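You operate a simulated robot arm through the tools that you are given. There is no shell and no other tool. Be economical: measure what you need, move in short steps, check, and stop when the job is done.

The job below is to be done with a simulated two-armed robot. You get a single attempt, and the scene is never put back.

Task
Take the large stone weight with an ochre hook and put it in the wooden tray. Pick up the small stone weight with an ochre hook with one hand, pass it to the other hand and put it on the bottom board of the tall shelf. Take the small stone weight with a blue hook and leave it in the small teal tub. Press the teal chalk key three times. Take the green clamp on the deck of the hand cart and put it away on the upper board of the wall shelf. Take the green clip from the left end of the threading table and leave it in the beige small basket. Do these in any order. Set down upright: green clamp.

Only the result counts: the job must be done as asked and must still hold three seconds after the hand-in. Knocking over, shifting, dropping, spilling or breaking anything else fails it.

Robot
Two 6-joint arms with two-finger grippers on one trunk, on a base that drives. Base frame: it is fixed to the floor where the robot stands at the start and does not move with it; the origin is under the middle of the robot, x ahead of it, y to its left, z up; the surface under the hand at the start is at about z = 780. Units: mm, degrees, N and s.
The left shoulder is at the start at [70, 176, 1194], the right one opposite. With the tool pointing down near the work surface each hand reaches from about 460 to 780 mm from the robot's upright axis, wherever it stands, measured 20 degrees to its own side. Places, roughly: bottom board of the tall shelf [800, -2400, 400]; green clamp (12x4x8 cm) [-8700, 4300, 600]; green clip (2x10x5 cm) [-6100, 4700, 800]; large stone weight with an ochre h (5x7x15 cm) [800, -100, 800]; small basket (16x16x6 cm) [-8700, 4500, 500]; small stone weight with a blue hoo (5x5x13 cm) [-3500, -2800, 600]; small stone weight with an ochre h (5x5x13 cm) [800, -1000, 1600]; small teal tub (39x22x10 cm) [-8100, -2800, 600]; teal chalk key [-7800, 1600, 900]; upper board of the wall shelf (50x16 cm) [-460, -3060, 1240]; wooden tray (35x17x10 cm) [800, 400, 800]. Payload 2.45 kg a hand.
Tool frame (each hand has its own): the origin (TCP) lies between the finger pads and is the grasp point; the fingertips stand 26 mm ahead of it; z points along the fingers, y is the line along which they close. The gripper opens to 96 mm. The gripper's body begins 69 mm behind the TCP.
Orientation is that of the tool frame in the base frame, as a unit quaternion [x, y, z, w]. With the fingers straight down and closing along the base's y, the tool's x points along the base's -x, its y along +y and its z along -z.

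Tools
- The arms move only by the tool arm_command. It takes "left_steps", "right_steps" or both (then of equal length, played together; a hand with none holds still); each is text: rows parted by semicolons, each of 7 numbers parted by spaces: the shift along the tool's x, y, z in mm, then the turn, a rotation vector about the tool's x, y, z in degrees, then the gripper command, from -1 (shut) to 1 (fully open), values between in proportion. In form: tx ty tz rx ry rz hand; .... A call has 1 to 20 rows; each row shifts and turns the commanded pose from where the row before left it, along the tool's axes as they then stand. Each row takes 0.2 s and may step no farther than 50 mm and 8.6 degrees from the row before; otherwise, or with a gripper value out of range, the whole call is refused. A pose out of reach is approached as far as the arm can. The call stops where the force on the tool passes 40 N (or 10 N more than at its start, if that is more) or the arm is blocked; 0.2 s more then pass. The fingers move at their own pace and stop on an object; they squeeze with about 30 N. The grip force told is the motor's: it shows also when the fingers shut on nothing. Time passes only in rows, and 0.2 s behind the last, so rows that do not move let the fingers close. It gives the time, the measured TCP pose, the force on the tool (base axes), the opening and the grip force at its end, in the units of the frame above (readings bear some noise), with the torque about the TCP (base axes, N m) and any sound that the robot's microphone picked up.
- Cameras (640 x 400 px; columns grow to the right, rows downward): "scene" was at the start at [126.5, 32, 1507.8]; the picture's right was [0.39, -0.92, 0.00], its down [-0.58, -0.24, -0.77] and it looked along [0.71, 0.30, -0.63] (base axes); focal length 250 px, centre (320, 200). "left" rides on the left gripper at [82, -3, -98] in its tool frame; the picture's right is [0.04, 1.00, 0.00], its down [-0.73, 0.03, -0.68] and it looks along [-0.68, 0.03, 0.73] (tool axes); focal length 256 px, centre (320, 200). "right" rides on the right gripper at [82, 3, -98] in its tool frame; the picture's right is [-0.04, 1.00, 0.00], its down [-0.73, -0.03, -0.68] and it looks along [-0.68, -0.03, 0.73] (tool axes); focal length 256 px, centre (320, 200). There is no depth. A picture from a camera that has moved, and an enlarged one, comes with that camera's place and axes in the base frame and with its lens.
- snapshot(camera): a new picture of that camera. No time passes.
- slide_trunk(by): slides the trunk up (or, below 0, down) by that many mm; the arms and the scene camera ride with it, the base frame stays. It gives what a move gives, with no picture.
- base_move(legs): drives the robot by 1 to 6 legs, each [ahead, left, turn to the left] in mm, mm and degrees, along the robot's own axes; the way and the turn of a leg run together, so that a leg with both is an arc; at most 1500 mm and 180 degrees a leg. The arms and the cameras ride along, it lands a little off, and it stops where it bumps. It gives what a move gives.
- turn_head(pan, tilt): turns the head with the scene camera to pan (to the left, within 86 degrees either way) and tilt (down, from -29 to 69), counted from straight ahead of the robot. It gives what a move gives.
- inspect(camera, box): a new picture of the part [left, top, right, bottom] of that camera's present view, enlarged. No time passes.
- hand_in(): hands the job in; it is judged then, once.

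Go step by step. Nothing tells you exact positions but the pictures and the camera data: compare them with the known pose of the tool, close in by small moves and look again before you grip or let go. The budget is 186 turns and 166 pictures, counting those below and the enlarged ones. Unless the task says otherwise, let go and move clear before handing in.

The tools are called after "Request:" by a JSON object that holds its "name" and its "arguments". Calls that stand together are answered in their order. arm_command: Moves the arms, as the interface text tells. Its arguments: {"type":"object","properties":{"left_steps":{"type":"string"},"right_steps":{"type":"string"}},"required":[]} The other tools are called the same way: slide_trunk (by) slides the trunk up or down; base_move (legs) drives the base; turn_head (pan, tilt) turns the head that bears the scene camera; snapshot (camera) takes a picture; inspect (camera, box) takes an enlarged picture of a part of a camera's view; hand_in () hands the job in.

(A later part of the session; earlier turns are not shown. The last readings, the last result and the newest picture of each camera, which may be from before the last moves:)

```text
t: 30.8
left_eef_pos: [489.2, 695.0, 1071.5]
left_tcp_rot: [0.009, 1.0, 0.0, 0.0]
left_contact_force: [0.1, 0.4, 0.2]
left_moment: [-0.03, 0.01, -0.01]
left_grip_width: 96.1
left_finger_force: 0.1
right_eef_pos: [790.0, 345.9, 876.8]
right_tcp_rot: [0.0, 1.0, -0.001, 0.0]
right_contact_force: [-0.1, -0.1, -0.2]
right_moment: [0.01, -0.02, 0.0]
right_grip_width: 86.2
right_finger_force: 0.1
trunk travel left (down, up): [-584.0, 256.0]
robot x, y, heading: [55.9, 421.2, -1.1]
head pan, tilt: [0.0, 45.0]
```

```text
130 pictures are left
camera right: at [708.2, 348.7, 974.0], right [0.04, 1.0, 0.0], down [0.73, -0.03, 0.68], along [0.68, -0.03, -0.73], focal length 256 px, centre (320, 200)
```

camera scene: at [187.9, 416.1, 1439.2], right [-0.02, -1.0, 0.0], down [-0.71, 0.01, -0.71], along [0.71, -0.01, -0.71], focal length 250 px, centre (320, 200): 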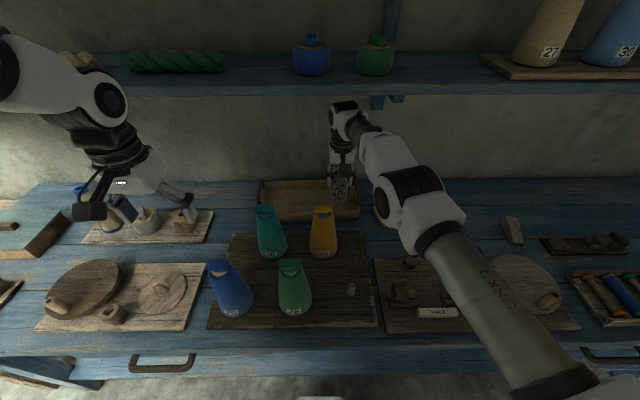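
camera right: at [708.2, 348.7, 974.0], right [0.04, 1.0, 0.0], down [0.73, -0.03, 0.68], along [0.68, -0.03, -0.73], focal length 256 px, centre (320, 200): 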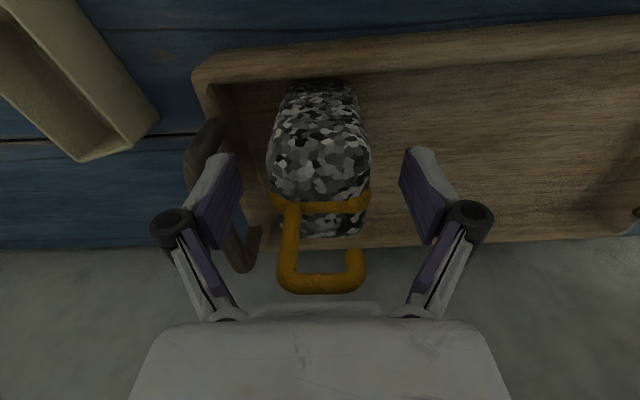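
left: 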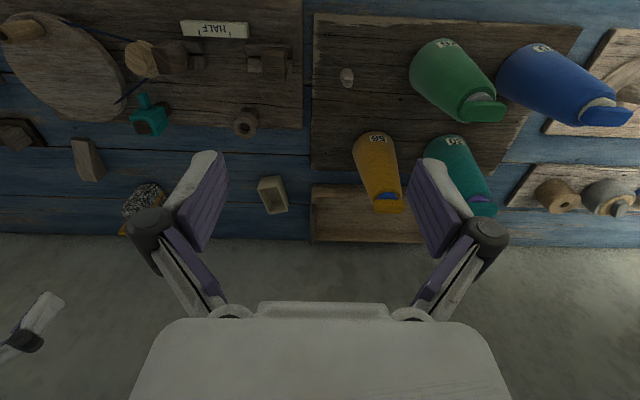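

The weight stands upright in the tray. Retreating along the entry path.

Request:
{"name": "arm_command", "arguments": {"right_steps": "0 0 -30 0 0 0 0.8; 0 0 -28 0 0 0 0.8; 30 0 0 0 0 0 0.8; 35 0 0 0 0 0 0.8; 0 -38 -8 0 0 0 0.8; 35 0 -10 0 0 0 0.8; 40 0 -10 0 0 0 0.8; 40 0 -10 0 0 0 0.8; 20 0 -40 0 0 0 0.8; 0 0 -40 0 0 0 0.8; 0 0 -40 0 0 0 0.8; 0 0 0 0 0 0 0.8"}}

Request:
{"name": "snapshot", "arguments": {"camera": "scene"}}

```text
t: 33.4
left_eef_pos: [489.0, 695.0, 1071.3]
left_tcp_rot: [0.008, 1.0, 0.0, 0.0]
left_contact_force: [-0.2, -0.3, 0.4]
left_moment: [-0.05, -0.02, -0.02]
left_grip_width: 96.2
left_finger_force: 0.0
right_eef_pos: [588.4, 301.4, 1094.9]
right_tcp_rot: [0.006, 1.0, 0.011, -0.001]
right_contact_force: [-0.6, 1.5, 0.2]
right_moment: [-0.04, -0.03, -0.01]
right_grip_width: 86.6
right_finger_force: 0.1
right hand out of reach, approached as far as the arm can: row 2
trunk travel left (down, up): [-584.0, 256.0]
robot x, y, heading: [54.0, 418.9, -0.8]
head pan, tilt: [0.0, 45.0]
```

```text
129 pictures are left
camera scene: at [184.7, 416.7, 1404.5], right [-0.02, -1.0, 0.0], down [-0.71, 0.01, -0.71], along [0.71, -0.01, -0.71], focal length 250 px, centre (320, 200)
```

scene: 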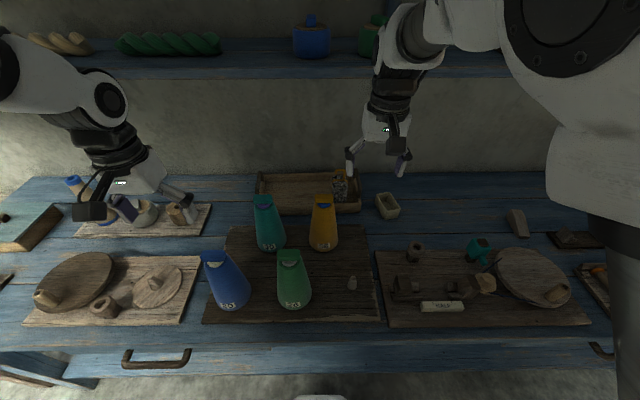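

Large weight is done. Next: back off and drive right toward the small ochre weight on the upper shelf.

Request:
{"name": "base_move", "arguments": {"legs": [[-80, 0, 1], [0, -800, 0], [0, -730, 0]]}}

Request:
{"name": "slide_trunk", "arguments": {"by": 255}}

Request:
{"name": "turn_head", "arguments": {"pan": 10, "tilt": 10}}

Request:
{"name": "snapshot", "arguments": {"camera": "scene"}}

```text
t: 41.8
left_eef_pos: [395.0, -807.7, 1070.2]
left_tcp_rot: [-0.001, 1.0, 0.0, -0.001]
left_contact_force: [-0.2, 0.2, 0.3]
left_moment: [0.02, -0.02, 0.0]
left_grip_width: 96.1
left_finger_force: 0.2
right_eef_pos: [504.4, -1200.8, 1096.1]
right_tcp_rot: [-0.004, 1.0, 0.011, 0.0]
right_contact_force: [-1.0, -0.5, 0.0]
right_moment: [0.01, -0.01, -0.01]
right_grip_width: 86.2
right_finger_force: 0.0
trunk travel left (down, up): [-584.0, 256.0]
robot x, y, heading: [-31.2, -1092.8, 0.2]
head pan, tilt: [0.0, 45.0]
```

```text
t: 44.5
left_eef_pos: [396.2, -806.9, 1326.0]
left_tcp_rot: [-0.001, 1.0, 0.0, 0.0]
left_contact_force: [0.4, -0.4, -0.3]
left_moment: [-0.01, 0.04, 0.01]
left_grip_width: 96.0
left_finger_force: 0.0
right_eef_pos: [503.4, -1202.3, 1351.1]
right_tcp_rot: [-0.003, 1.0, 0.013, 0.0]
right_contact_force: [0.0, 0.2, -0.1]
right_moment: [-0.01, -0.02, 0.03]
right_grip_width: 86.2
right_finger_force: 0.1
trunk travel left (down, up): [-839.0, 1.0]
robot x, y, heading: [-29.8, -1090.9, 0.1]
head pan, tilt: [0.0, 45.0]
```

```text
t: 45.5
left_eef_pos: [397.1, -808.8, 1326.4]
left_tcp_rot: [-0.001, 1.0, 0.0, 0.001]
left_contact_force: [0.9, -0.5, 0.2]
left_moment: [0.0, -0.03, 0.0]
left_grip_width: 96.2
left_finger_force: 0.0
right_eef_pos: [504.4, -1200.8, 1349.8]
right_tcp_rot: [-0.003, 1.0, 0.013, 0.0]
right_contact_force: [-0.5, 0.8, -0.4]
right_moment: [-0.01, 0.01, -0.01]
right_grip_width: 86.5
right_finger_force: 0.0
trunk travel left (down, up): [-839.0, 1.0]
robot x, y, heading: [-27.7, -1089.5, 0.2]
head pan, tilt: [10.0, 10.0]
```

```text
128 pictures are left
camera scene: at [109.2, -1075.9, 1714.3], right [0.17, -0.98, 0.0], down [-0.17, -0.03, -0.98], along [0.97, 0.17, -0.17], focal length 250 px, centre (320, 200)
```

scene: 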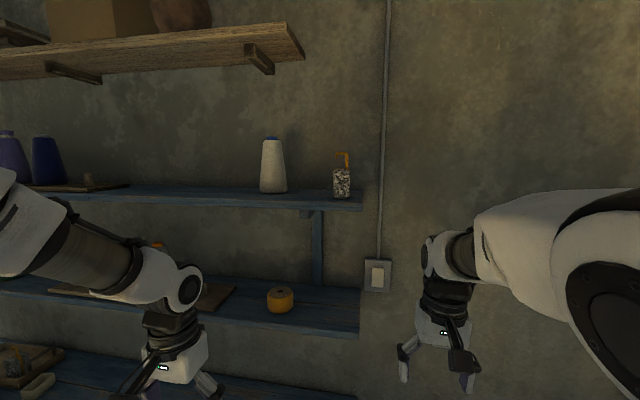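

The small ochre weight stands at about [800, -1017], base z≈1604. I drive forward 80 and raise the left hand, turning it to point forward and slightly down.

Request:
{"name": "base_move", "arguments": {"legs": [[80, 0, 0]]}}

Request:
{"name": "arm_command", "arguments": {"left_steps": "-30 0 -35 0 0 0 1; -30 0 -35 0 0 0 1; -30 0 -35 0 0 0 1; -30 0 -35 0 0 0 1; 0 0 0 0 -8.2 0 1; 0 0 0 0 -8.2 0 1; 0 0 0 0 -8.2 0 1; 0 0 0 0 -8.2 0 1; 0 0 0 0 -8.2 0 1; 0 0 0 0 -8.2 0 1; 0 0 0 0 -8.2 0 1; 0 0 0 0 -8.2 0 1; 0 0 0 0 0 0 1"}}

Request:
{"name": "snapshot", "arguments": {"camera": "scene"}}

Request:
{"name": "snapshot", "arguments": {"camera": "left"}}

```text
t: 46.5
left_eef_pos: [469.7, -809.2, 1330.0]
left_tcp_rot: [0.0, 1.0, 0.0, 0.004]
left_contact_force: [-0.4, -1.1, 0.7]
left_moment: [-0.02, -0.08, -0.04]
left_grip_width: 96.1
left_finger_force: 0.1
right_eef_pos: [577.2, -1202.3, 1354.3]
right_tcp_rot: [-0.002, 1.0, 0.013, 0.003]
right_contact_force: [-0.3, -0.2, -0.5]
right_moment: [0.03, -0.1, -0.02]
right_grip_width: 86.7
right_finger_force: 0.0
trunk travel left (down, up): [-839.0, 1.0]
robot x, y, heading: [52.5, -1091.9, 0.0]
head pan, tilt: [10.0, 10.0]
```

```text
t: 49.3
left_eef_pos: [660.5, -798.3, 1442.7]
left_tcp_rot: [-0.013, 0.886, 0.027, 0.464]
left_contact_force: [-0.3, 0.0, 0.0]
left_moment: [0.01, -0.03, 0.03]
left_grip_width: 96.0
left_finger_force: 0.0
left hand out of reach, approached as far as the arm can: row 7, 8, 9, 10, 11, 12
right_eef_pos: [584.7, -1203.0, 1351.7]
right_tcp_rot: [-0.001, 1.0, 0.013, 0.0]
right_contact_force: [0.2, 0.1, 0.6]
right_moment: [-0.03, 0.0, 0.0]
right_grip_width: 86.3
right_finger_force: 0.1
trunk travel left (down, up): [-839.0, 1.0]
robot x, y, heading: [54.5, -1089.7, -0.0]
head pan, tilt: [10.0, 10.0]
```

```text
127 pictures are left
camera scene: at [190.4, -1076.0, 1714.3], right [0.17, -0.98, 0.0], down [-0.17, -0.03, -0.98], along [0.97, 0.17, -0.17], focal length 250 px, centre (320, 200)
```

scene: 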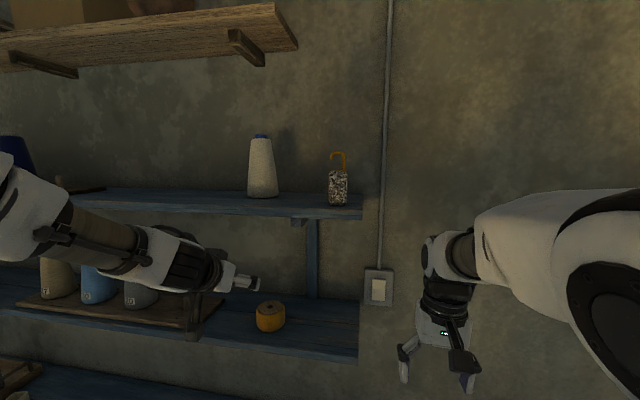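

```text
126 pictures are left
camera left: at [533.2, -805.4, 1431.3], right [-0.07, 1.0, 0.0], down [-0.14, -0.01, 0.99], along [0.99, 0.07, 0.14], focal length 256 px, centre (320, 200)
```

left: 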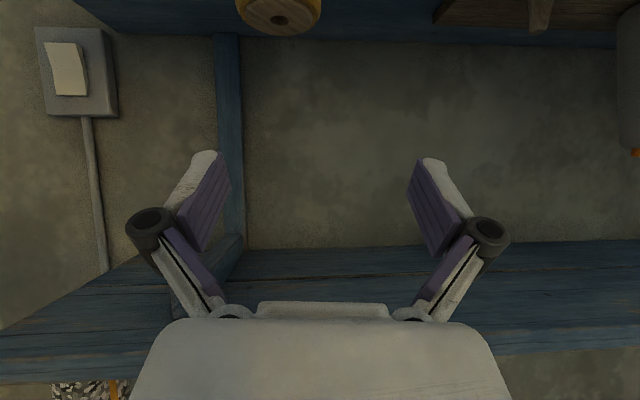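

The arm was folded too tight for that turn at low height. Moving up and right will bring it into range; shelf front is still ahead of the fingers.

Request:
{"name": "arm_command", "arguments": {"left_steps": "-31 -30 -8 0 0 0 1; -31 -30 -8 0 0 0 1; -31 -30 -8 0 0 0 1; -31 -30 -8 0 0 0 1; -31 -30 -8 0 0 0 1; -31 -30 -8 0 0 0 1; -31 -30 -8 0 0 0 1; 0 0 0 0 0 0 1"}}

Request:
{"name": "snapshot", "arguments": {"camera": "scene"}}

Request:
{"name": "snapshot", "arguments": {"camera": "left"}}

```text
t: 50.7
left_eef_pos: [709.6, -911.8, 1568.1]
left_tcp_rot: [0.013, 0.864, -0.006, 0.503]
left_contact_force: [-4.0, 4.0, -4.8]
left_moment: [-0.41, 0.13, 0.3]
left_grip_width: 96.1
left_finger_force: 0.0
left hand out of reach, approached as far as the arm can: row 1, 2, 3, 4, 5, 6
right_eef_pos: [585.9, -1199.4, 1352.3]
right_tcp_rot: [-0.003, 1.0, 0.013, 0.0]
right_contact_force: [-0.2, -0.1, -0.6]
right_moment: [-0.03, -0.02, 0.02]
right_grip_width: 86.1
right_finger_force: 0.0
trunk travel left (down, up): [-839.0, 1.0]
robot x, y, heading: [51.3, -1087.6, -0.1]
head pan, tilt: [10.0, 10.0]
stopped in row 6 (left hand): the force on the tool passed its limit at 58 N (the readings are from after the stop); the commanded pose is now the measured one
```

```text
125 pictures are left
camera scene: at [189.6, -1072.6, 1714.4], right [0.18, -0.98, 0.0], down [-0.17, -0.03, -0.98], along [0.97, 0.17, -0.17], focal length 250 px, centre (320, 200)
```

scene: 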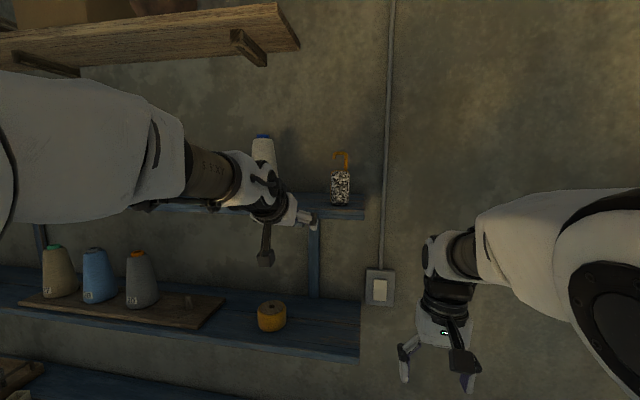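

```text
124 pictures are left
camera left: at [583.8, -910.9, 1546.5], right [0.01, 1.0, -0.03], down [-0.23, 0.03, 0.97], along [0.97, 0.0, 0.23], focal length 256 px, centre (320, 200)
```

left: 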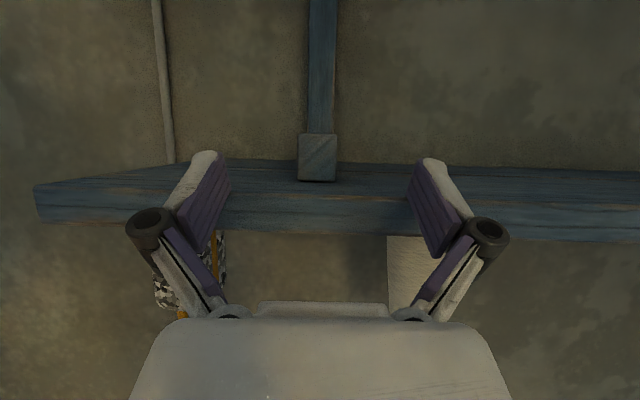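

The solver pushed the hand forward and the fingers nudged the shelf's underside edge; items on it look unmoved. I back the base off and then raise the hand.

Request:
{"name": "base_move", "arguments": {"legs": [[-90, 0, 0]]}}

Request:
{"name": "arm_command", "arguments": {"left_steps": "-30 -25 -15 0 0 0 1; -30 -25 -15 0 0 0 1; -30 -25 -15 0 0 0 1; -30 -25 -15 0 0 0 1; 0 0 0 0 0 0 1"}}

Request:
{"name": "snapshot", "arguments": {"camera": "scene"}}

Request:
{"name": "snapshot", "arguments": {"camera": "left"}}

```text
t: 51.8
left_eef_pos: [628.1, -914.5, 1564.4]
left_tcp_rot: [0.014, 0.866, -0.005, 0.501]
left_contact_force: [1.2, 0.4, 0.4]
left_moment: [0.02, 0.02, 0.03]
left_grip_width: 95.7
left_finger_force: 0.1
right_eef_pos: [502.3, -1201.6, 1347.6]
right_tcp_rot: [-0.003, 1.0, 0.013, -0.002]
right_contact_force: [0.5, 0.1, -0.3]
right_moment: [0.0, 0.06, 0.0]
right_grip_width: 86.3
right_finger_force: 0.0
trunk travel left (down, up): [-839.0, 1.0]
robot x, y, heading: [-32.8, -1090.4, 0.0]
head pan, tilt: [10.0, 10.0]
```

```text
t: 53.0
left_eef_pos: [621.2, -930.2, 1613.7]
left_tcp_rot: [0.032, 0.863, -0.016, 0.504]
left_contact_force: [0.6, -0.9, -0.9]
left_moment: [-0.01, -0.02, 0.01]
left_grip_width: 95.9
left_finger_force: 0.0
left hand out of reach, approached as far as the arm can: row 1, 2, 3, 4
right_eef_pos: [497.0, -1201.8, 1349.7]
right_tcp_rot: [-0.003, 1.0, 0.014, 0.0]
right_contact_force: [0.2, -0.2, -0.6]
right_moment: [0.01, 0.01, -0.01]
right_grip_width: 86.4
right_finger_force: 0.0
trunk travel left (down, up): [-839.0, 1.0]
robot x, y, heading: [-37.9, -1094.1, -0.1]
head pan, tilt: [10.0, 10.0]
```

```text
123 pictures are left
camera scene: at [102.3, -1076.1, 1714.1], right [0.18, -0.98, 0.0], down [-0.17, -0.03, -0.98], along [0.97, 0.17, -0.18], focal length 250 px, centre (320, 200)
```

scene: 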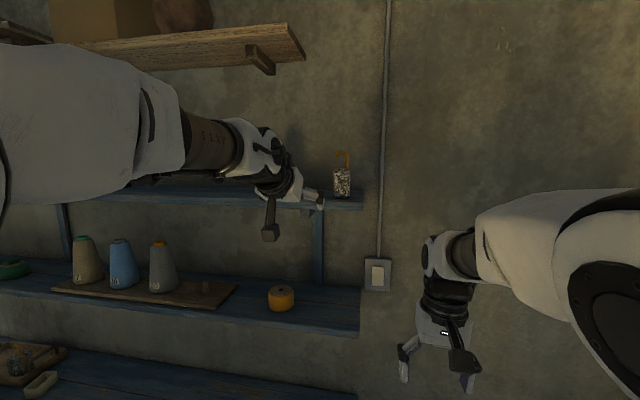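

```text
122 pictures are left
camera left: at [497.1, -924.0, 1590.9], right [0.05, 1.0, -0.03], down [-0.23, 0.04, 0.97], along [0.97, -0.04, 0.23], focal length 256 px, centre (320, 200)
```

left: 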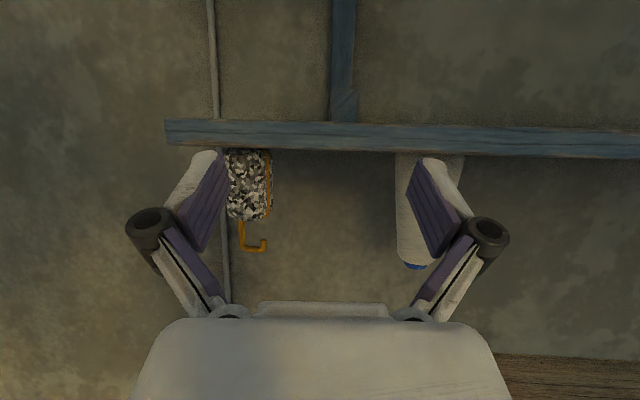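

Still limited by the arm's folding. I probe by moving the target forward 50 mm and see whether it becomes reachable.

Request:
{"name": "arm_command", "arguments": {"left_steps": "-25 0 43 0 0 0 1; 0 0 0 0 0 0 1; 0 0 0 0 0 0 1"}}

```text
t: 53.8
left_eef_pos: [649.1, -929.2, 1596.4]
left_tcp_rot: [0.029, 0.86, -0.019, 0.51]
left_contact_force: [0.2, -0.1, -0.1]
left_moment: [0.04, 0.0, -0.01]
left_grip_width: 95.8
left_finger_force: 0.1
left hand out of reach, approached as far as the arm can: row 1
right_eef_pos: [493.1, -1201.6, 1351.7]
right_tcp_rot: [-0.002, 1.0, 0.014, 0.001]
right_contact_force: [-0.1, -0.6, 0.1]
right_moment: [-0.01, -0.01, 0.0]
right_grip_width: 86.6
right_finger_force: 0.0
trunk travel left (down, up): [-839.0, 1.0]
robot x, y, heading: [-43.7, -1091.2, -0.1]
head pan, tilt: [10.0, 10.0]
```

Let me probe a flatter tool pitch at this target.

Request:
{"name": "arm_command", "arguments": {"left_steps": "0 0 0 0 -8 0 1; 0 0 0 0 -8 0 1; 0 0 0 0 -8 0 1; 0 0 0 0 0 0 1"}}

Request:
{"name": "snapshot", "arguments": {"camera": "scene"}}

```text
t: 54.8
left_eef_pos: [649.3, -943.2, 1581.2]
left_tcp_rot: [0.035, 0.81, -0.036, 0.584]
left_contact_force: [0.4, 0.7, 0.6]
left_moment: [-0.04, -0.04, -0.01]
left_grip_width: 96.0
left_finger_force: 0.0
left hand out of reach, approached as far as the arm can: row 2, 3
right_eef_pos: [493.8, -1201.2, 1352.5]
right_tcp_rot: [-0.002, 1.0, 0.013, 0.0]
right_contact_force: [-0.7, -0.3, 0.7]
right_moment: [-0.01, -0.01, -0.01]
right_grip_width: 86.6
right_finger_force: 0.1
trunk travel left (down, up): [-839.0, 1.0]
robot x, y, heading: [-37.2, -1089.3, 0.1]
head pan, tilt: [10.0, 10.0]
```

```text
121 pictures are left
camera scene: at [100.3, -1075.8, 1714.3], right [0.18, -0.98, 0.0], down [-0.17, -0.03, -0.98], along [0.97, 0.17, -0.17], focal length 250 px, centre (320, 200)
```

scene: 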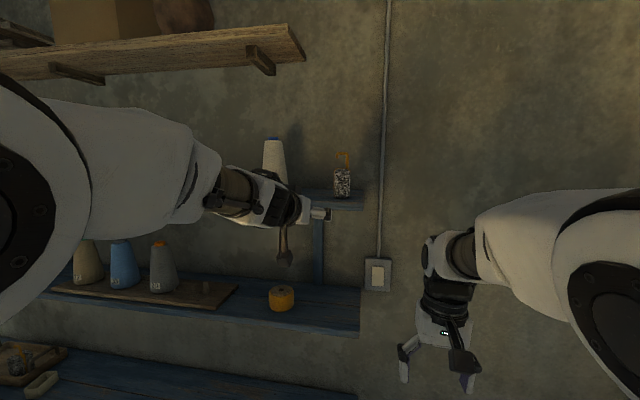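

Best guess: the arm is simply too folded at this distance. I'll drive the base back, extend the arm at the right height there, then approach by driving forward.

Request:
{"name": "base_move", "arguments": {"legs": [[-170, -60, 0]]}}

Request:
{"name": "arm_command", "arguments": {"left_steps": "-31 -3 20 0 0 0 1; -31 -3 20 0 0 0 1; -31 -3 20 0 0 0 1; -31 -3 20 0 0 0 1; 0 0 0 0 0 0 1; 0 0 0 0 0 0 1"}}

Request:
{"name": "snapshot", "arguments": {"camera": "left"}}

```text
t: 56.3
left_eef_pos: [483.0, -1001.9, 1578.9]
left_tcp_rot: [0.033, 0.811, -0.036, 0.584]
left_contact_force: [0.4, 0.1, 0.3]
left_moment: [-0.01, 0.02, -0.06]
left_grip_width: 95.9
left_finger_force: 0.0
right_eef_pos: [329.1, -1260.7, 1348.8]
right_tcp_rot: [-0.003, 1.0, 0.013, -0.001]
right_contact_force: [0.6, 0.8, -0.4]
right_moment: [0.0, 0.08, 0.02]
right_grip_width: 86.3
right_finger_force: 0.2
trunk travel left (down, up): [-839.0, 1.0]
robot x, y, heading: [-211.1, -1151.6, 0.4]
head pan, tilt: [10.0, 10.0]
```

```text
t: 57.7
left_eef_pos: [567.7, -1008.3, 1651.0]
left_tcp_rot: [0.04, 0.806, -0.047, 0.588]
left_contact_force: [-0.6, -0.2, -0.1]
left_moment: [0.01, 0.03, 0.04]
left_grip_width: 95.8
left_finger_force: 0.1
left hand out of reach, approached as far as the arm can: row 3, 4
right_eef_pos: [325.1, -1261.4, 1350.6]
right_tcp_rot: [-0.003, 1.0, 0.014, 0.0]
right_contact_force: [1.3, 1.0, 0.4]
right_moment: [-0.01, -0.01, 0.01]
right_grip_width: 86.3
right_finger_force: 0.0
trunk travel left (down, up): [-839.0, 1.0]
robot x, y, heading: [-209.8, -1152.8, 0.2]
head pan, tilt: [10.0, 10.0]
```

```text
120 pictures are left
camera left: at [449.9, -998.1, 1603.2], right [0.11, 0.99, -0.07], down [-0.41, 0.11, 0.9], along [0.9, -0.07, 0.42], focal length 256 px, centre (320, 200)
```

left: 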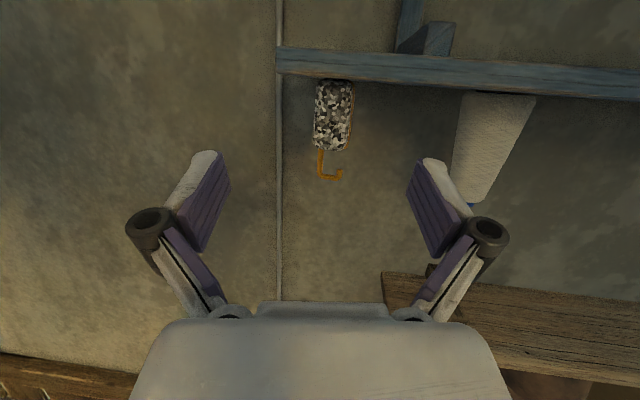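

Now in position relative to the robot (TCP z≈1651). Zooming on the weight to check its orientation.

Request:
{"name": "inspect", "arguments": {"camera": "left", "box": [260, 40, 420, 200]}}

Request:
{"name": "inspect", "arguments": {"camera": "scene", "box": [260, 130, 420, 230]}}

```text
2.50 times, centred on (340, 120) of left
camera zoom: at [449.9, -998.1, 1603.2], right [0.11, 0.99, -0.07], down [-0.41, 0.11, 0.9], along [0.9, -0.07, 0.42], focal length 640 px, centre (270, 400)
```

zoom: 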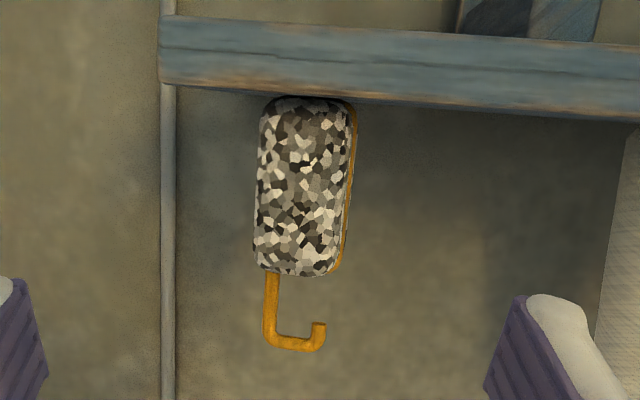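

```text
4.00 times, centred on (340, 180) of scene
camera zoom: at [-70.6, -1135.8, 1714.3], right [0.18, -0.98, 0.0], down [-0.17, -0.03, -0.98], along [0.97, 0.17, -0.17], focal length 1002 px, centre (240, 280)
```

zoom: 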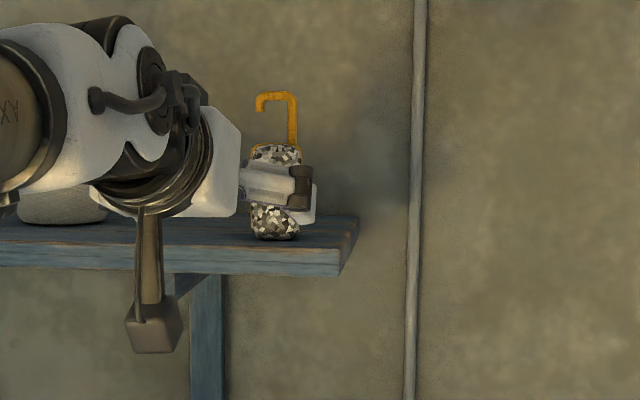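

Weight centre ≈ [800, -1016]. I correct the hand's yaw by 8° and drive 140 mm forward.

Request:
{"name": "arm_command", "arguments": {"left_steps": "0 0 0 -7.6 -0.2 -2.4 1; 0 0 0 0 0 0 1"}}

Request:
{"name": "base_move", "arguments": {"legs": [[140, 0, 0]]}}

Request:
{"name": "snapshot", "arguments": {"camera": "left"}}

Request:
{"name": "snapshot", "arguments": {"camera": "scene"}}

```text
t: 58.3
left_eef_pos: [569.0, -1008.1, 1651.6]
left_tcp_rot: [0.04, 0.806, -0.047, 0.588]
left_contact_force: [0.4, -0.3, -0.1]
left_moment: [0.0, -0.01, -0.02]
left_grip_width: 96.3
left_finger_force: 0.1
left hand out of reach, approached as far as the arm can: row 1
right_eef_pos: [324.6, -1261.7, 1350.4]
right_tcp_rot: [-0.003, 1.0, 0.014, 0.001]
right_contact_force: [-0.3, -0.3, -0.4]
right_moment: [0.0, 0.0, -0.02]
right_grip_width: 86.3
right_finger_force: 0.0
trunk travel left (down, up): [-839.0, 1.0]
robot x, y, heading: [-211.4, -1151.9, 0.2]
head pan, tilt: [10.0, 10.0]
```

```text
t: 59.6
left_eef_pos: [705.6, -1005.9, 1654.2]
left_tcp_rot: [0.04, 0.805, -0.047, 0.589]
left_contact_force: [0.2, -0.4, 0.2]
left_moment: [-0.01, 0.0, 0.0]
left_grip_width: 95.9
left_finger_force: 0.1
right_eef_pos: [463.0, -1259.1, 1351.7]
right_tcp_rot: [-0.003, 1.0, 0.015, 0.002]
right_contact_force: [-0.3, -0.2, 0.7]
right_moment: [-0.01, 0.01, 0.0]
right_grip_width: 86.6
right_finger_force: 0.0
trunk travel left (down, up): [-839.0, 1.0]
robot x, y, heading: [-70.4, -1152.6, 0.3]
head pan, tilt: [10.0, 10.0]
```

```text
117 pictures are left
camera left: at [587.3, -996.5, 1605.0], right [0.11, 0.99, -0.07], down [-0.42, 0.11, 0.9], along [0.9, -0.07, 0.42], focal length 256 px, centre (320, 200)
```

left: 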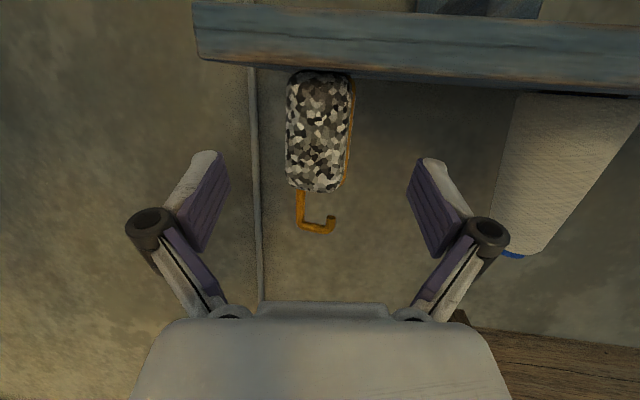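

```text
116 pictures are left
camera scene: at [67.0, -1135.1, 1714.7], right [0.18, -0.98, 0.0], down [-0.17, -0.03, -0.99], along [0.97, 0.18, -0.17], focal length 250 px, centre (320, 200)
```

scene: 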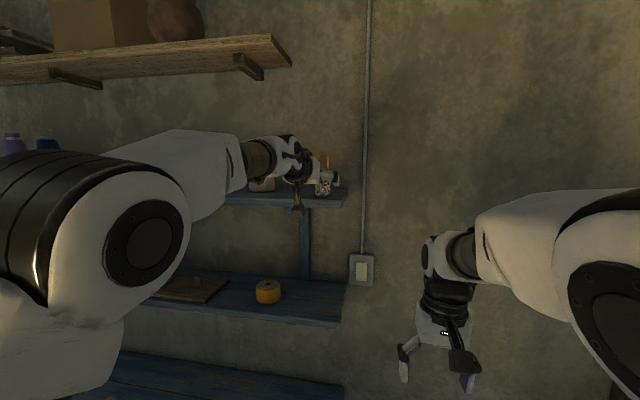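

The yaw change needs slack, so I pull the hand back 40 mm while turning 12°.

Request:
{"name": "arm_command", "arguments": {"left_steps": "17 0 -36 0 0 0 1; 0 0 0 0 0 0 1; 0 0 0 -5.7 -0.2 -1.8 1; 0 0 0 -5.7 -0.2 -1.8 1; 0 0 0 0 0 0 1"}}

Request:
{"name": "snapshot", "arguments": {"camera": "left"}}

```text
t: 60.9
left_eef_pos: [667.5, -988.9, 1648.4]
left_tcp_rot: [0.024, 0.806, -0.032, 0.59]
left_contact_force: [-0.8, -0.3, 0.0]
left_moment: [0.03, 0.0, -0.01]
left_grip_width: 95.8
left_finger_force: 0.0
left hand out of reach, approached as far as the arm can: row 3, 4
right_eef_pos: [464.8, -1260.3, 1352.3]
right_tcp_rot: [-0.004, 1.0, 0.014, 0.002]
right_contact_force: [-0.2, 0.0, 0.5]
right_moment: [0.01, -0.07, -0.01]
right_grip_width: 86.6
right_finger_force: 0.0
trunk travel left (down, up): [-839.0, 1.0]
robot x, y, heading: [-68.9, -1148.4, 0.4]
head pan, tilt: [10.0, 10.0]
```

```text
115 pictures are left
camera left: at [550.4, -983.5, 1599.6], right [0.06, 1.0, -0.06], down [-0.42, 0.08, 0.9], along [0.9, -0.03, 0.43], focal length 256 px, centre (320, 200)
```

left: 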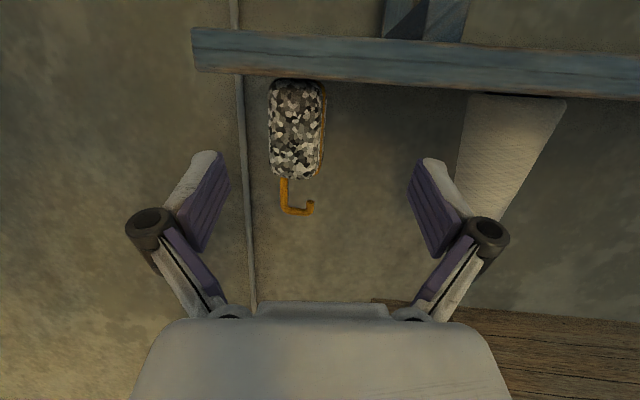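

I'll turn the base 8° left instead, shifting right to stay lined up.

Request:
{"name": "base_move", "arguments": {"legs": [[35, -138, 8]]}}

Request:
{"name": "snapshot", "arguments": {"camera": "left"}}

```text
t: 62.2
left_eef_pos: [685.0, -1021.2, 1647.1]
left_tcp_rot: [-0.034, 0.806, 0.009, 0.591]
left_contact_force: [-0.8, 0.3, -0.2]
left_moment: [-0.01, 0.02, -0.01]
left_grip_width: 96.1
left_finger_force: 0.0
right_eef_pos: [520.4, -1318.8, 1351.7]
right_tcp_rot: [-0.075, 0.997, 0.013, 0.0]
right_contact_force: [0.4, 0.0, -0.1]
right_moment: [-0.03, -0.02, -0.03]
right_grip_width: 86.5
right_finger_force: 0.1
trunk travel left (down, up): [-839.0, 1.0]
robot x, y, heading: [-20.3, -1290.6, 8.4]
head pan, tilt: [10.0, 10.0]
```

```text
114 pictures are left
camera left: at [566.7, -1032.2, 1598.9], right [-0.08, 0.99, -0.06], down [-0.43, 0.02, 0.9], along [0.9, 0.1, 0.42], focal length 256 px, centre (320, 200)
```

left: 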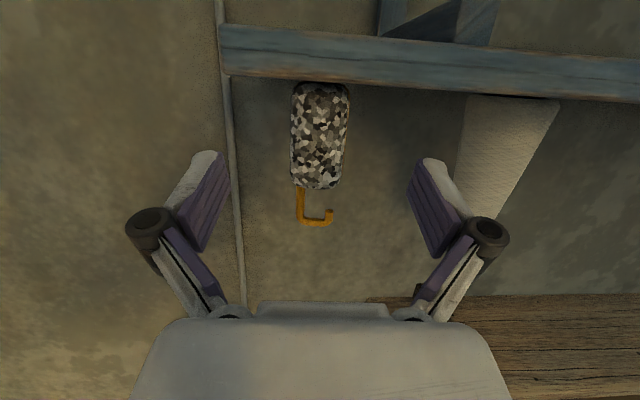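

Face-on now. Weight centre ≈ [804, -1012]. I raise 12 mm and drive ~95 mm in.

Request:
{"name": "arm_command", "arguments": {"left_steps": "-11 0 -4 0 0 0 1; 0 0 0 0 0 0 1"}}

Request:
{"name": "base_move", "arguments": {"legs": [[95, -8, 0]]}}

Request:
{"name": "snapshot", "arguments": {"camera": "left"}}

Request:
{"name": "inspect", "arguments": {"camera": "scene", "box": [180, 100, 420, 250]}}

```text
t: 62.8
left_eef_pos: [683.0, -1020.9, 1657.6]
left_tcp_rot: [-0.033, 0.806, 0.006, 0.591]
left_contact_force: [-0.6, 0.2, 0.4]
left_moment: [-0.03, 0.0, -0.02]
left_grip_width: 96.0
left_finger_force: 0.0
right_eef_pos: [520.0, -1319.3, 1350.4]
right_tcp_rot: [-0.075, 0.997, 0.013, 0.0]
right_contact_force: [-0.7, -0.3, 0.5]
right_moment: [0.01, 0.01, 0.0]
right_grip_width: 86.7
right_finger_force: 0.1
trunk travel left (down, up): [-839.0, 1.0]
robot x, y, heading: [-23.2, -1288.3, 8.3]
head pan, tilt: [10.0, 10.0]
```

```text
t: 63.9
left_eef_pos: [768.7, -1018.7, 1661.4]
left_tcp_rot: [-0.033, 0.803, 0.008, 0.595]
left_contact_force: [-0.6, 0.5, 0.3]
left_moment: [0.0, -0.02, 0.0]
left_grip_width: 95.7
left_finger_force: 0.0
right_eef_pos: [608.7, -1315.3, 1354.4]
right_tcp_rot: [-0.075, 0.997, 0.014, 0.003]
right_contact_force: [-0.8, -0.4, 1.1]
right_moment: [0.0, -0.05, 0.0]
right_grip_width: 86.6
right_finger_force: 0.2
trunk travel left (down, up): [-839.0, 1.0]
robot x, y, heading: [68.5, -1286.6, 8.0]
head pan, tilt: [10.0, 10.0]
```

```text
113 pictures are left
camera left: at [652.2, -1028.9, 1613.2], right [-0.07, 1.0, -0.07], down [-0.44, 0.03, 0.9], along [0.9, 0.09, 0.43], focal length 256 px, centre (320, 200)
```

left: 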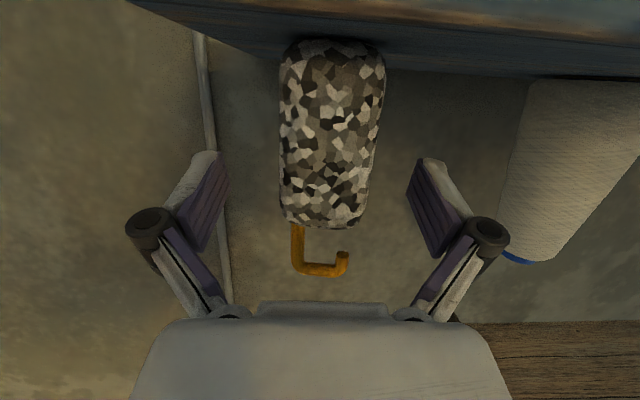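

```text
2.67 times, centred on (300, 175) of scene
camera zoom: at [197.0, -1247.8, 1715.3], right [0.32, -0.95, 0.0], down [-0.16, -0.05, -0.99], along [0.94, 0.31, -0.17], focal length 668 px, centre (373, 267)
```

zoom: 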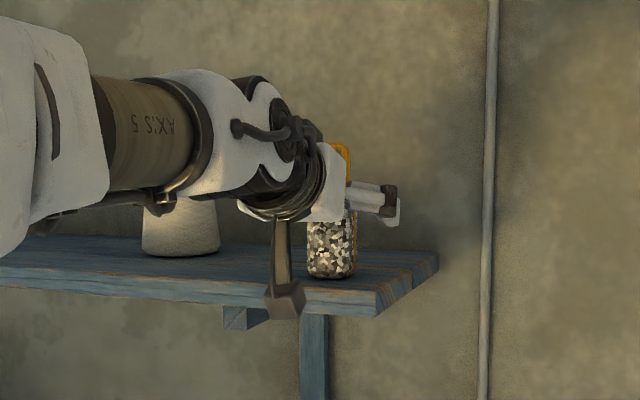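

Nearly there: weight centre ≈ [804, -1012]. I finish the last 34 mm with the arm.

Request:
{"name": "arm_command", "arguments": {"left_steps": "-5 2 16 0 0 0 1; -5 2 16 0 0 0 1; 0 0 0 0 0 0 1"}}

Request:
{"name": "snapshot", "arguments": {"camera": "left"}}

```text
t: 64.7
left_eef_pos: [803.6, -1016.1, 1647.4]
left_tcp_rot: [-0.031, 0.804, 0.001, 0.593]
left_contact_force: [0.4, -0.4, -1.6]
left_moment: [0.0, -0.04, 0.01]
left_grip_width: 96.2
left_finger_force: 0.0
left hand out of reach, approached as far as the arm can: row 1, 2
right_eef_pos: [617.6, -1315.0, 1350.8]
right_tcp_rot: [-0.075, 0.997, 0.014, 0.0]
right_contact_force: [0.0, 0.0, 0.0]
right_moment: [-0.04, 0.05, -0.01]
right_grip_width: 86.4
right_finger_force: 0.0
trunk travel left (down, up): [-839.0, 1.0]
robot x, y, heading: [72.8, -1283.5, 8.4]
head pan, tilt: [10.0, 10.0]
```

```text
111 pictures are left
camera left: at [686.8, -1027.2, 1599.4], right [-0.06, 1.0, -0.07], down [-0.43, 0.04, 0.9], along [0.9, 0.09, 0.43], focal length 256 px, centre (320, 200)
```

left: 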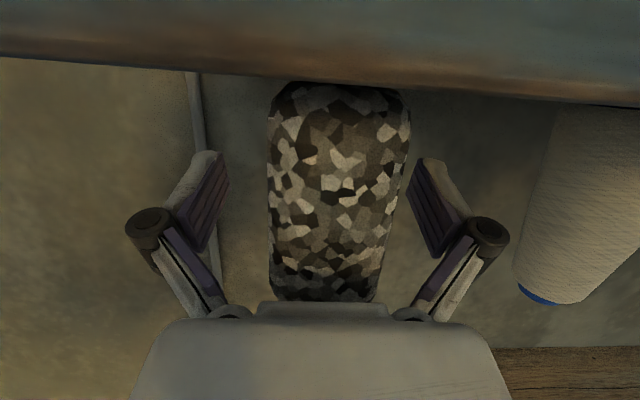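

In place, though the weight is ~6 mm left of the hand's centre. I shift and close.

Request:
{"name": "arm_command", "arguments": {"left_steps": "0 6 0 0 0 0 1; 0 0 0 0 0 0 0.4; 0 0 0 0 0 0 -1; 0 0 0 0 0 0 -1; 0 0 0 0 0 0 -1"}}

Request:
{"name": "snapshot", "arguments": {"camera": "left"}}

```text
t: 65.9
left_eef_pos: [799.9, -1013.6, 1646.8]
left_tcp_rot: [-0.033, 0.804, 0.002, 0.594]
left_contact_force: [2.1, 2.1, 7.7]
left_moment: [0.31, -0.16, -0.01]
left_grip_width: 40.3
left_finger_force: 30.0
left hand out of reach, approached as far as the arm can: row 1
right_eef_pos: [615.1, -1314.1, 1351.9]
right_tcp_rot: [-0.074, 0.997, 0.015, 0.0]
right_contact_force: [0.1, 0.6, -0.6]
right_moment: [0.04, 0.01, -0.01]
right_grip_width: 86.2
right_finger_force: 0.1
trunk travel left (down, up): [-839.0, 1.0]
robot x, y, heading: [69.4, -1281.8, 8.6]
head pan, tilt: [10.0, 10.0]
```

```text
110 pictures are left
camera left: at [682.3, -1025.2, 1598.5], right [-0.07, 0.99, -0.07], down [-0.44, 0.04, 0.9], along [0.9, 0.09, 0.43], focal length 256 px, centre (320, 200)
```

left: 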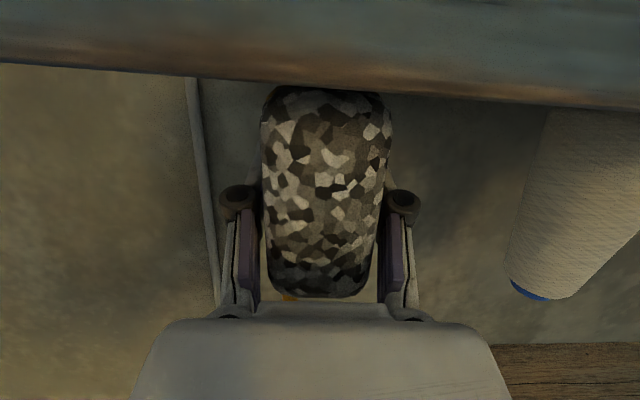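

Gripped (40 mm). I lift diagonally back and up, since straight up is at the reach limit.

Request:
{"name": "arm_command", "arguments": {"left_steps": "-8 0 -10 0 0 0 -1; -8 0 -18 0 0 0 -1; -8 0 -18 0 0 0 -1; 0 0 0 0 0 0 -1"}}

Request:
{"name": "snapshot", "arguments": {"camera": "left"}}

Request:
{"name": "inspect", "arguments": {"camera": "scene", "box": [180, 100, 420, 250]}}

```text
t: 66.9
left_eef_pos: [765.1, -1015.4, 1679.8]
left_tcp_rot: [-0.032, 0.805, 0.002, 0.593]
left_contact_force: [0.0, 0.6, -3.2]
left_moment: [-0.02, -0.08, 0.01]
left_grip_width: 40.2
left_finger_force: 29.7
right_eef_pos: [617.2, -1313.1, 1351.6]
right_tcp_rot: [-0.075, 0.997, 0.015, -0.001]
right_contact_force: [-0.4, -0.2, -0.2]
right_moment: [-0.02, 0.03, -0.01]
right_grip_width: 86.4
right_finger_force: 0.0
trunk travel left (down, up): [-839.0, 1.0]
robot x, y, heading: [72.8, -1283.0, 8.4]
head pan, tilt: [10.0, 10.0]
```

```text
109 pictures are left
camera left: at [647.7, -1027.2, 1631.3], right [-0.07, 1.0, -0.07], down [-0.43, 0.04, 0.9], along [0.9, 0.09, 0.43], focal length 256 px, centre (320, 200)
```

left: 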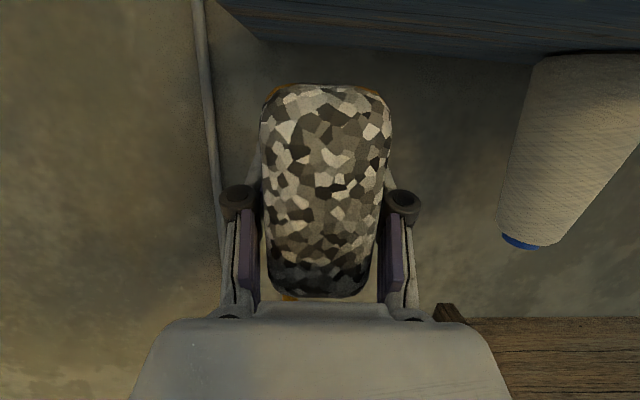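

```text
2.67 times, centred on (300, 175) of scene
camera zoom: at [208.3, -1246.7, 1714.1], right [0.32, -0.95, 0.0], down [-0.17, -0.06, -0.98], along [0.93, 0.31, -0.18], focal length 668 px, centre (373, 267)
```

zoom: 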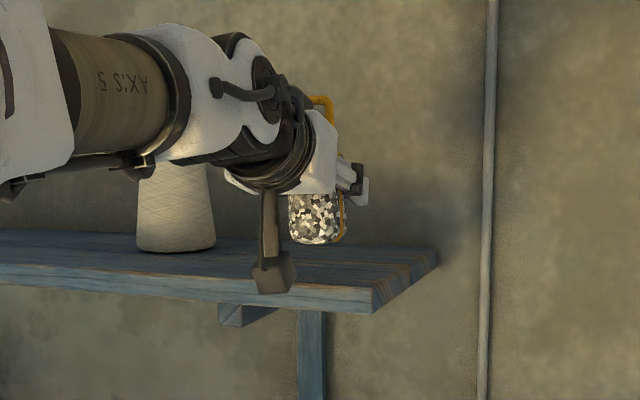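

Lifted cleanly. I back the base well away from the shelf for the hand-over.

Request:
{"name": "base_move", "arguments": {"legs": [[-300, 0, 0], [-350, 0, -8]]}}

Request:
{"name": "turn_head", "arguments": {"pan": -60, "tilt": 20}}

Request:
{"name": "snapshot", "arguments": {"camera": "scene"}}

```text
t: 70.9
left_eef_pos: [145.8, -1181.1, 1679.3]
left_tcp_rot: [0.02, 0.806, -0.036, 0.591]
left_contact_force: [0.8, 0.3, -3.1]
left_moment: [-0.01, -0.04, -0.02]
left_grip_width: 40.3
left_finger_force: 30.2
right_eef_pos: [-39.5, -1456.6, 1349.0]
right_tcp_rot: [-0.01, 1.0, 0.014, -0.001]
right_contact_force: [0.4, 0.3, 0.1]
right_moment: [-0.06, 0.01, 0.01]
right_grip_width: 86.5
right_finger_force: 0.0
trunk travel left (down, up): [-839.0, 1.0]
robot x, y, heading: [-579.2, -1357.6, 0.8]
head pan, tilt: [10.0, 10.0]
```

```text
t: 72.3
left_eef_pos: [142.9, -1180.9, 1679.4]
left_tcp_rot: [0.021, 0.805, -0.036, 0.592]
left_contact_force: [-0.1, 0.2, -2.7]
left_moment: [-0.01, -0.04, 0.0]
left_grip_width: 40.3
left_finger_force: 30.3
right_eef_pos: [-42.5, -1457.5, 1350.6]
right_tcp_rot: [-0.01, 1.0, 0.014, 0.0]
right_contact_force: [-0.3, 0.1, 0.0]
right_moment: [-0.04, 0.03, -0.01]
right_grip_width: 86.5
right_finger_force: 0.0
trunk travel left (down, up): [-839.0, 1.0]
robot x, y, heading: [-580.3, -1356.4, 1.0]
head pan, tilt: [-60.0, 20.0]
```

```text
107 pictures are left
camera scene: at [-482.7, -1435.5, 1698.0], right [-0.86, -0.52, 0.0], down [-0.18, 0.29, -0.94], along [0.48, -0.81, -0.34], focal length 250 px, centre (320, 200)
```

scene: 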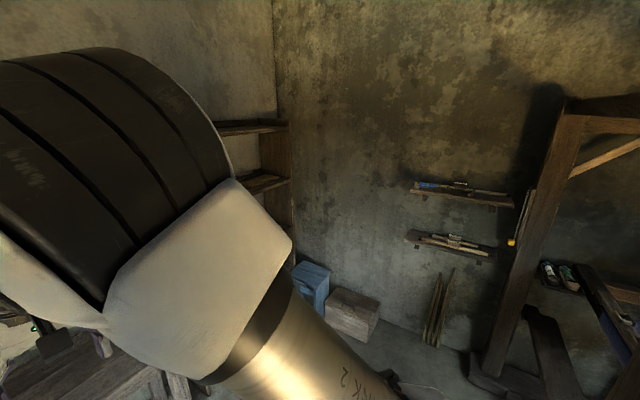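

In the open now. I bring the left hand toward the centre, lower it and yaw it to the right for the hand-over.

Request:
{"name": "arm_command", "arguments": {"left_steps": "25.6 -29.5 5 0 0 0 -1; 25.6 -29.5 5 0 0 0 -1; 25.6 -29.5 5 0 0 0 -1; 25.6 -29.5 5 0 0 0 -1; 0 0 0 7.6 0.3 2.4 -1; 0 0 0 7.6 0.3 2.4 -1; 0 0 0 7.6 0.3 2.4 -1; 0 0 0 7.6 0.3 2.4 -1; 0 0 0 0 0 0 -1"}}

Request:
{"name": "turn_head", "arguments": {"pan": 0, "tilt": 15}}

Request:
{"name": "snapshot", "arguments": {"camera": "scene"}}

```text
t: 74.3
left_eef_pos: [128.3, -1294.2, 1585.0]
left_tcp_rot: [0.222, 0.778, -0.183, 0.558]
left_contact_force: [0.3, -0.2, -2.9]
left_moment: [-0.03, -0.05, 0.0]
left_grip_width: 40.3
left_finger_force: 30.2
left hand out of reach, approached as far as the arm can: row 4, 5
right_eef_pos: [-42.9, -1460.0, 1351.6]
right_tcp_rot: [-0.01, 1.0, 0.015, 0.001]
right_contact_force: [0.6, 1.1, 0.8]
right_moment: [0.02, -0.03, -0.02]
right_grip_width: 86.5
right_finger_force: 0.1
trunk travel left (down, up): [-839.0, 1.0]
robot x, y, heading: [-577.6, -1353.7, 0.9]
head pan, tilt: [-60.0, 20.0]
```

```text
t: 75.6
left_eef_pos: [129.1, -1292.6, 1585.0]
left_tcp_rot: [0.221, 0.779, -0.183, 0.558]
left_contact_force: [0.2, 0.1, -2.9]
left_moment: [-0.04, -0.07, -0.01]
left_grip_width: 40.1
left_finger_force: 30.0
right_eef_pos: [-41.9, -1457.9, 1350.5]
right_tcp_rot: [-0.01, 1.0, 0.015, 0.001]
right_contact_force: [-0.5, 0.0, 0.7]
right_moment: [0.0, -0.03, 0.01]
right_grip_width: 86.7
right_finger_force: 0.1
trunk travel left (down, up): [-839.0, 1.0]
robot x, y, heading: [-579.8, -1357.6, 0.9]
head pan, tilt: [0.0, 15.0]
```

```text
106 pictures are left
camera scene: at [-437.3, -1354.6, 1706.1], right [0.02, -1.0, 0.0], down [-0.26, 0.0, -0.97], along [0.97, 0.02, -0.26], focal length 250 px, centre (320, 200)
```

scene: 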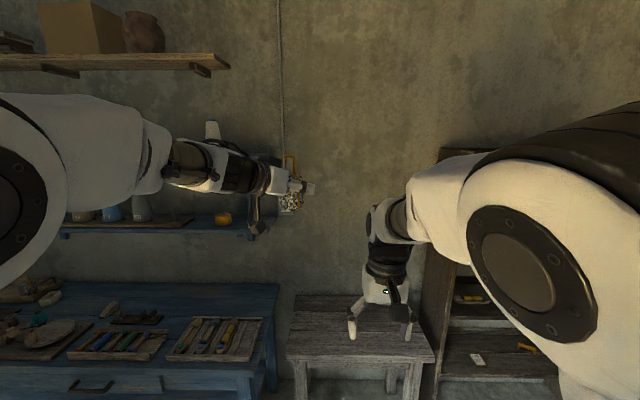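

The weight is upright at about [131, -1295], hook centre ≈ [128, -1300, 1648]. I'll turn the right hand to approach the hook from the right at low pitch, stopping 120 mm short.

Request:
{"name": "arm_command", "arguments": {"right_steps": "0 0 0 0 0 -8.1 0; 0 0 0 0 0 -8.1 0; 0 0 0 0 0 -8.1 0; 0 0 0 0 0 -8.1 0; 0 0 0 0 0 -8.1 -0.1; 0 0 0 0 0 -8.1 -0.1; 0 0 0 0 0 -8.1 -0.1; -12.4 -6.1 -37.4 0 -8 0 -0.1; -17.5 -6.1 -35.3 0 -8 0 -0.1; -22.2 -6.1 -32.5 0 -8 0 -0.1; -26.5 -6.1 -29.1 0 -8 0 -0.1; -30.3 -6.1 -25.1 0 -8 0 -0.1; -33.5 -6.1 -20.7 0 -8 0 -0.1; -36.1 -6.1 -15.8 0 -8 0 -0.1; -37.9 -6.1 -10.6 0 -8 0 -0.1; -39 -6.1 -5.3 0 -8 0 -0.1; 0 0 0 0 0 0 -0.1"}}

Request:
{"name": "snapshot", "arguments": {"camera": "scene"}}

Request:
{"name": "snapshot", "arguments": {"camera": "right"}}

```text
t: 79.2
left_eef_pos: [128.2, -1291.1, 1584.1]
left_tcp_rot: [0.221, 0.779, -0.183, 0.558]
left_contact_force: [-0.2, -0.6, -3.3]
left_moment: [-0.04, -0.09, -0.02]
left_grip_width: 40.1
left_finger_force: 29.9
right_eef_pos: [65.1, -1400.6, 1690.4]
right_tcp_rot: [-0.384, 0.704, 0.294, 0.521]
right_contact_force: [0.4, 0.2, -0.1]
right_moment: [-0.01, 0.0, -0.02]
right_grip_width: 43.3
right_finger_force: 0.2
trunk travel left (down, up): [-839.0, 1.0]
robot x, y, heading: [-583.3, -1355.8, 1.0]
head pan, tilt: [0.0, 15.0]
```

```text
105 pictures are left
camera scene: at [-437.2, -1354.2, 1706.1], right [0.02, -1.0, 0.0], down [-0.26, 0.0, -0.97], along [0.97, 0.02, -0.26], focal length 250 px, centre (320, 200)
```

scene: 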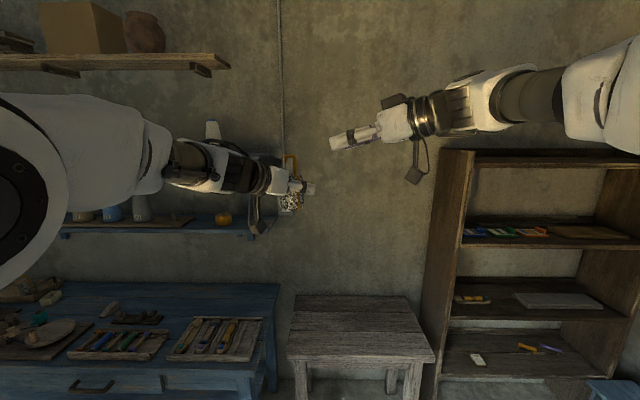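

```text
104 pictures are left
camera right: at [-2.5, -1497.4, 1640.3], right [-0.84, 0.54, 0.05], down [-0.2, -0.4, 0.9], along [0.51, 0.74, 0.44], focal length 256 px, centre (320, 200)
```

right: 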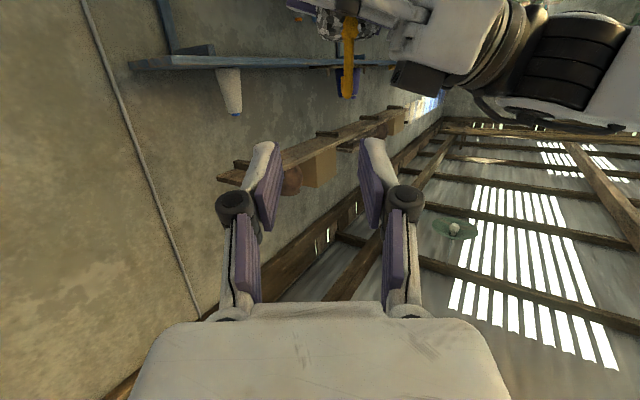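

The right hand is lined up but the hook appears ~22 mm closer to the left palm than assumed. Zooming to verify.

Request:
{"name": "inspect", "arguments": {"camera": "right", "box": [260, 0, 480, 140]}}

Request:
{"name": "inspect", "arguments": {"camera": "scene", "box": [220, 110, 440, 250]}}

```text
2.86 times, centred on (370, 70) of right
camera zoom: at [-2.5, -1497.4, 1640.3], right [-0.84, 0.54, 0.05], down [-0.2, -0.4, 0.9], along [0.51, 0.74, 0.44], focal length 731 px, centre (177, 571)
```

zoom: 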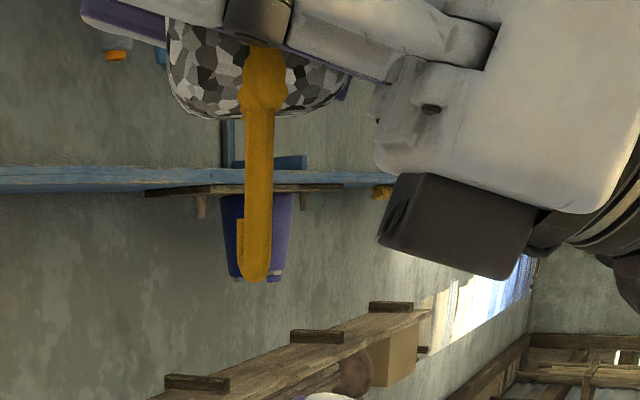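

```text
2.86 times, centred on (330, 180) of scene
camera zoom: at [-437.2, -1354.2, 1706.1], right [0.02, -1.0, 0.0], down [-0.26, 0.0, -0.97], along [0.97, 0.02, -0.26], focal length 716 px, centre (291, 257)
```

zoom: 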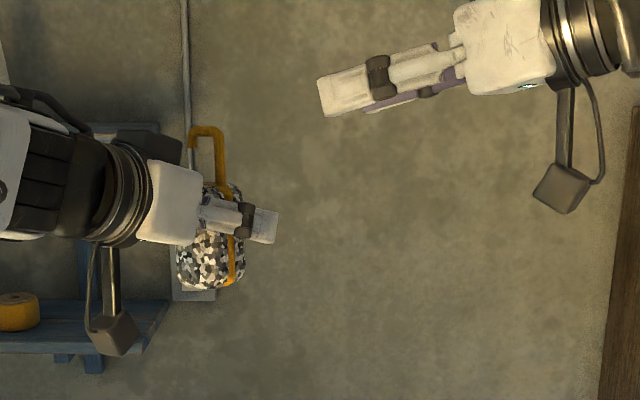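

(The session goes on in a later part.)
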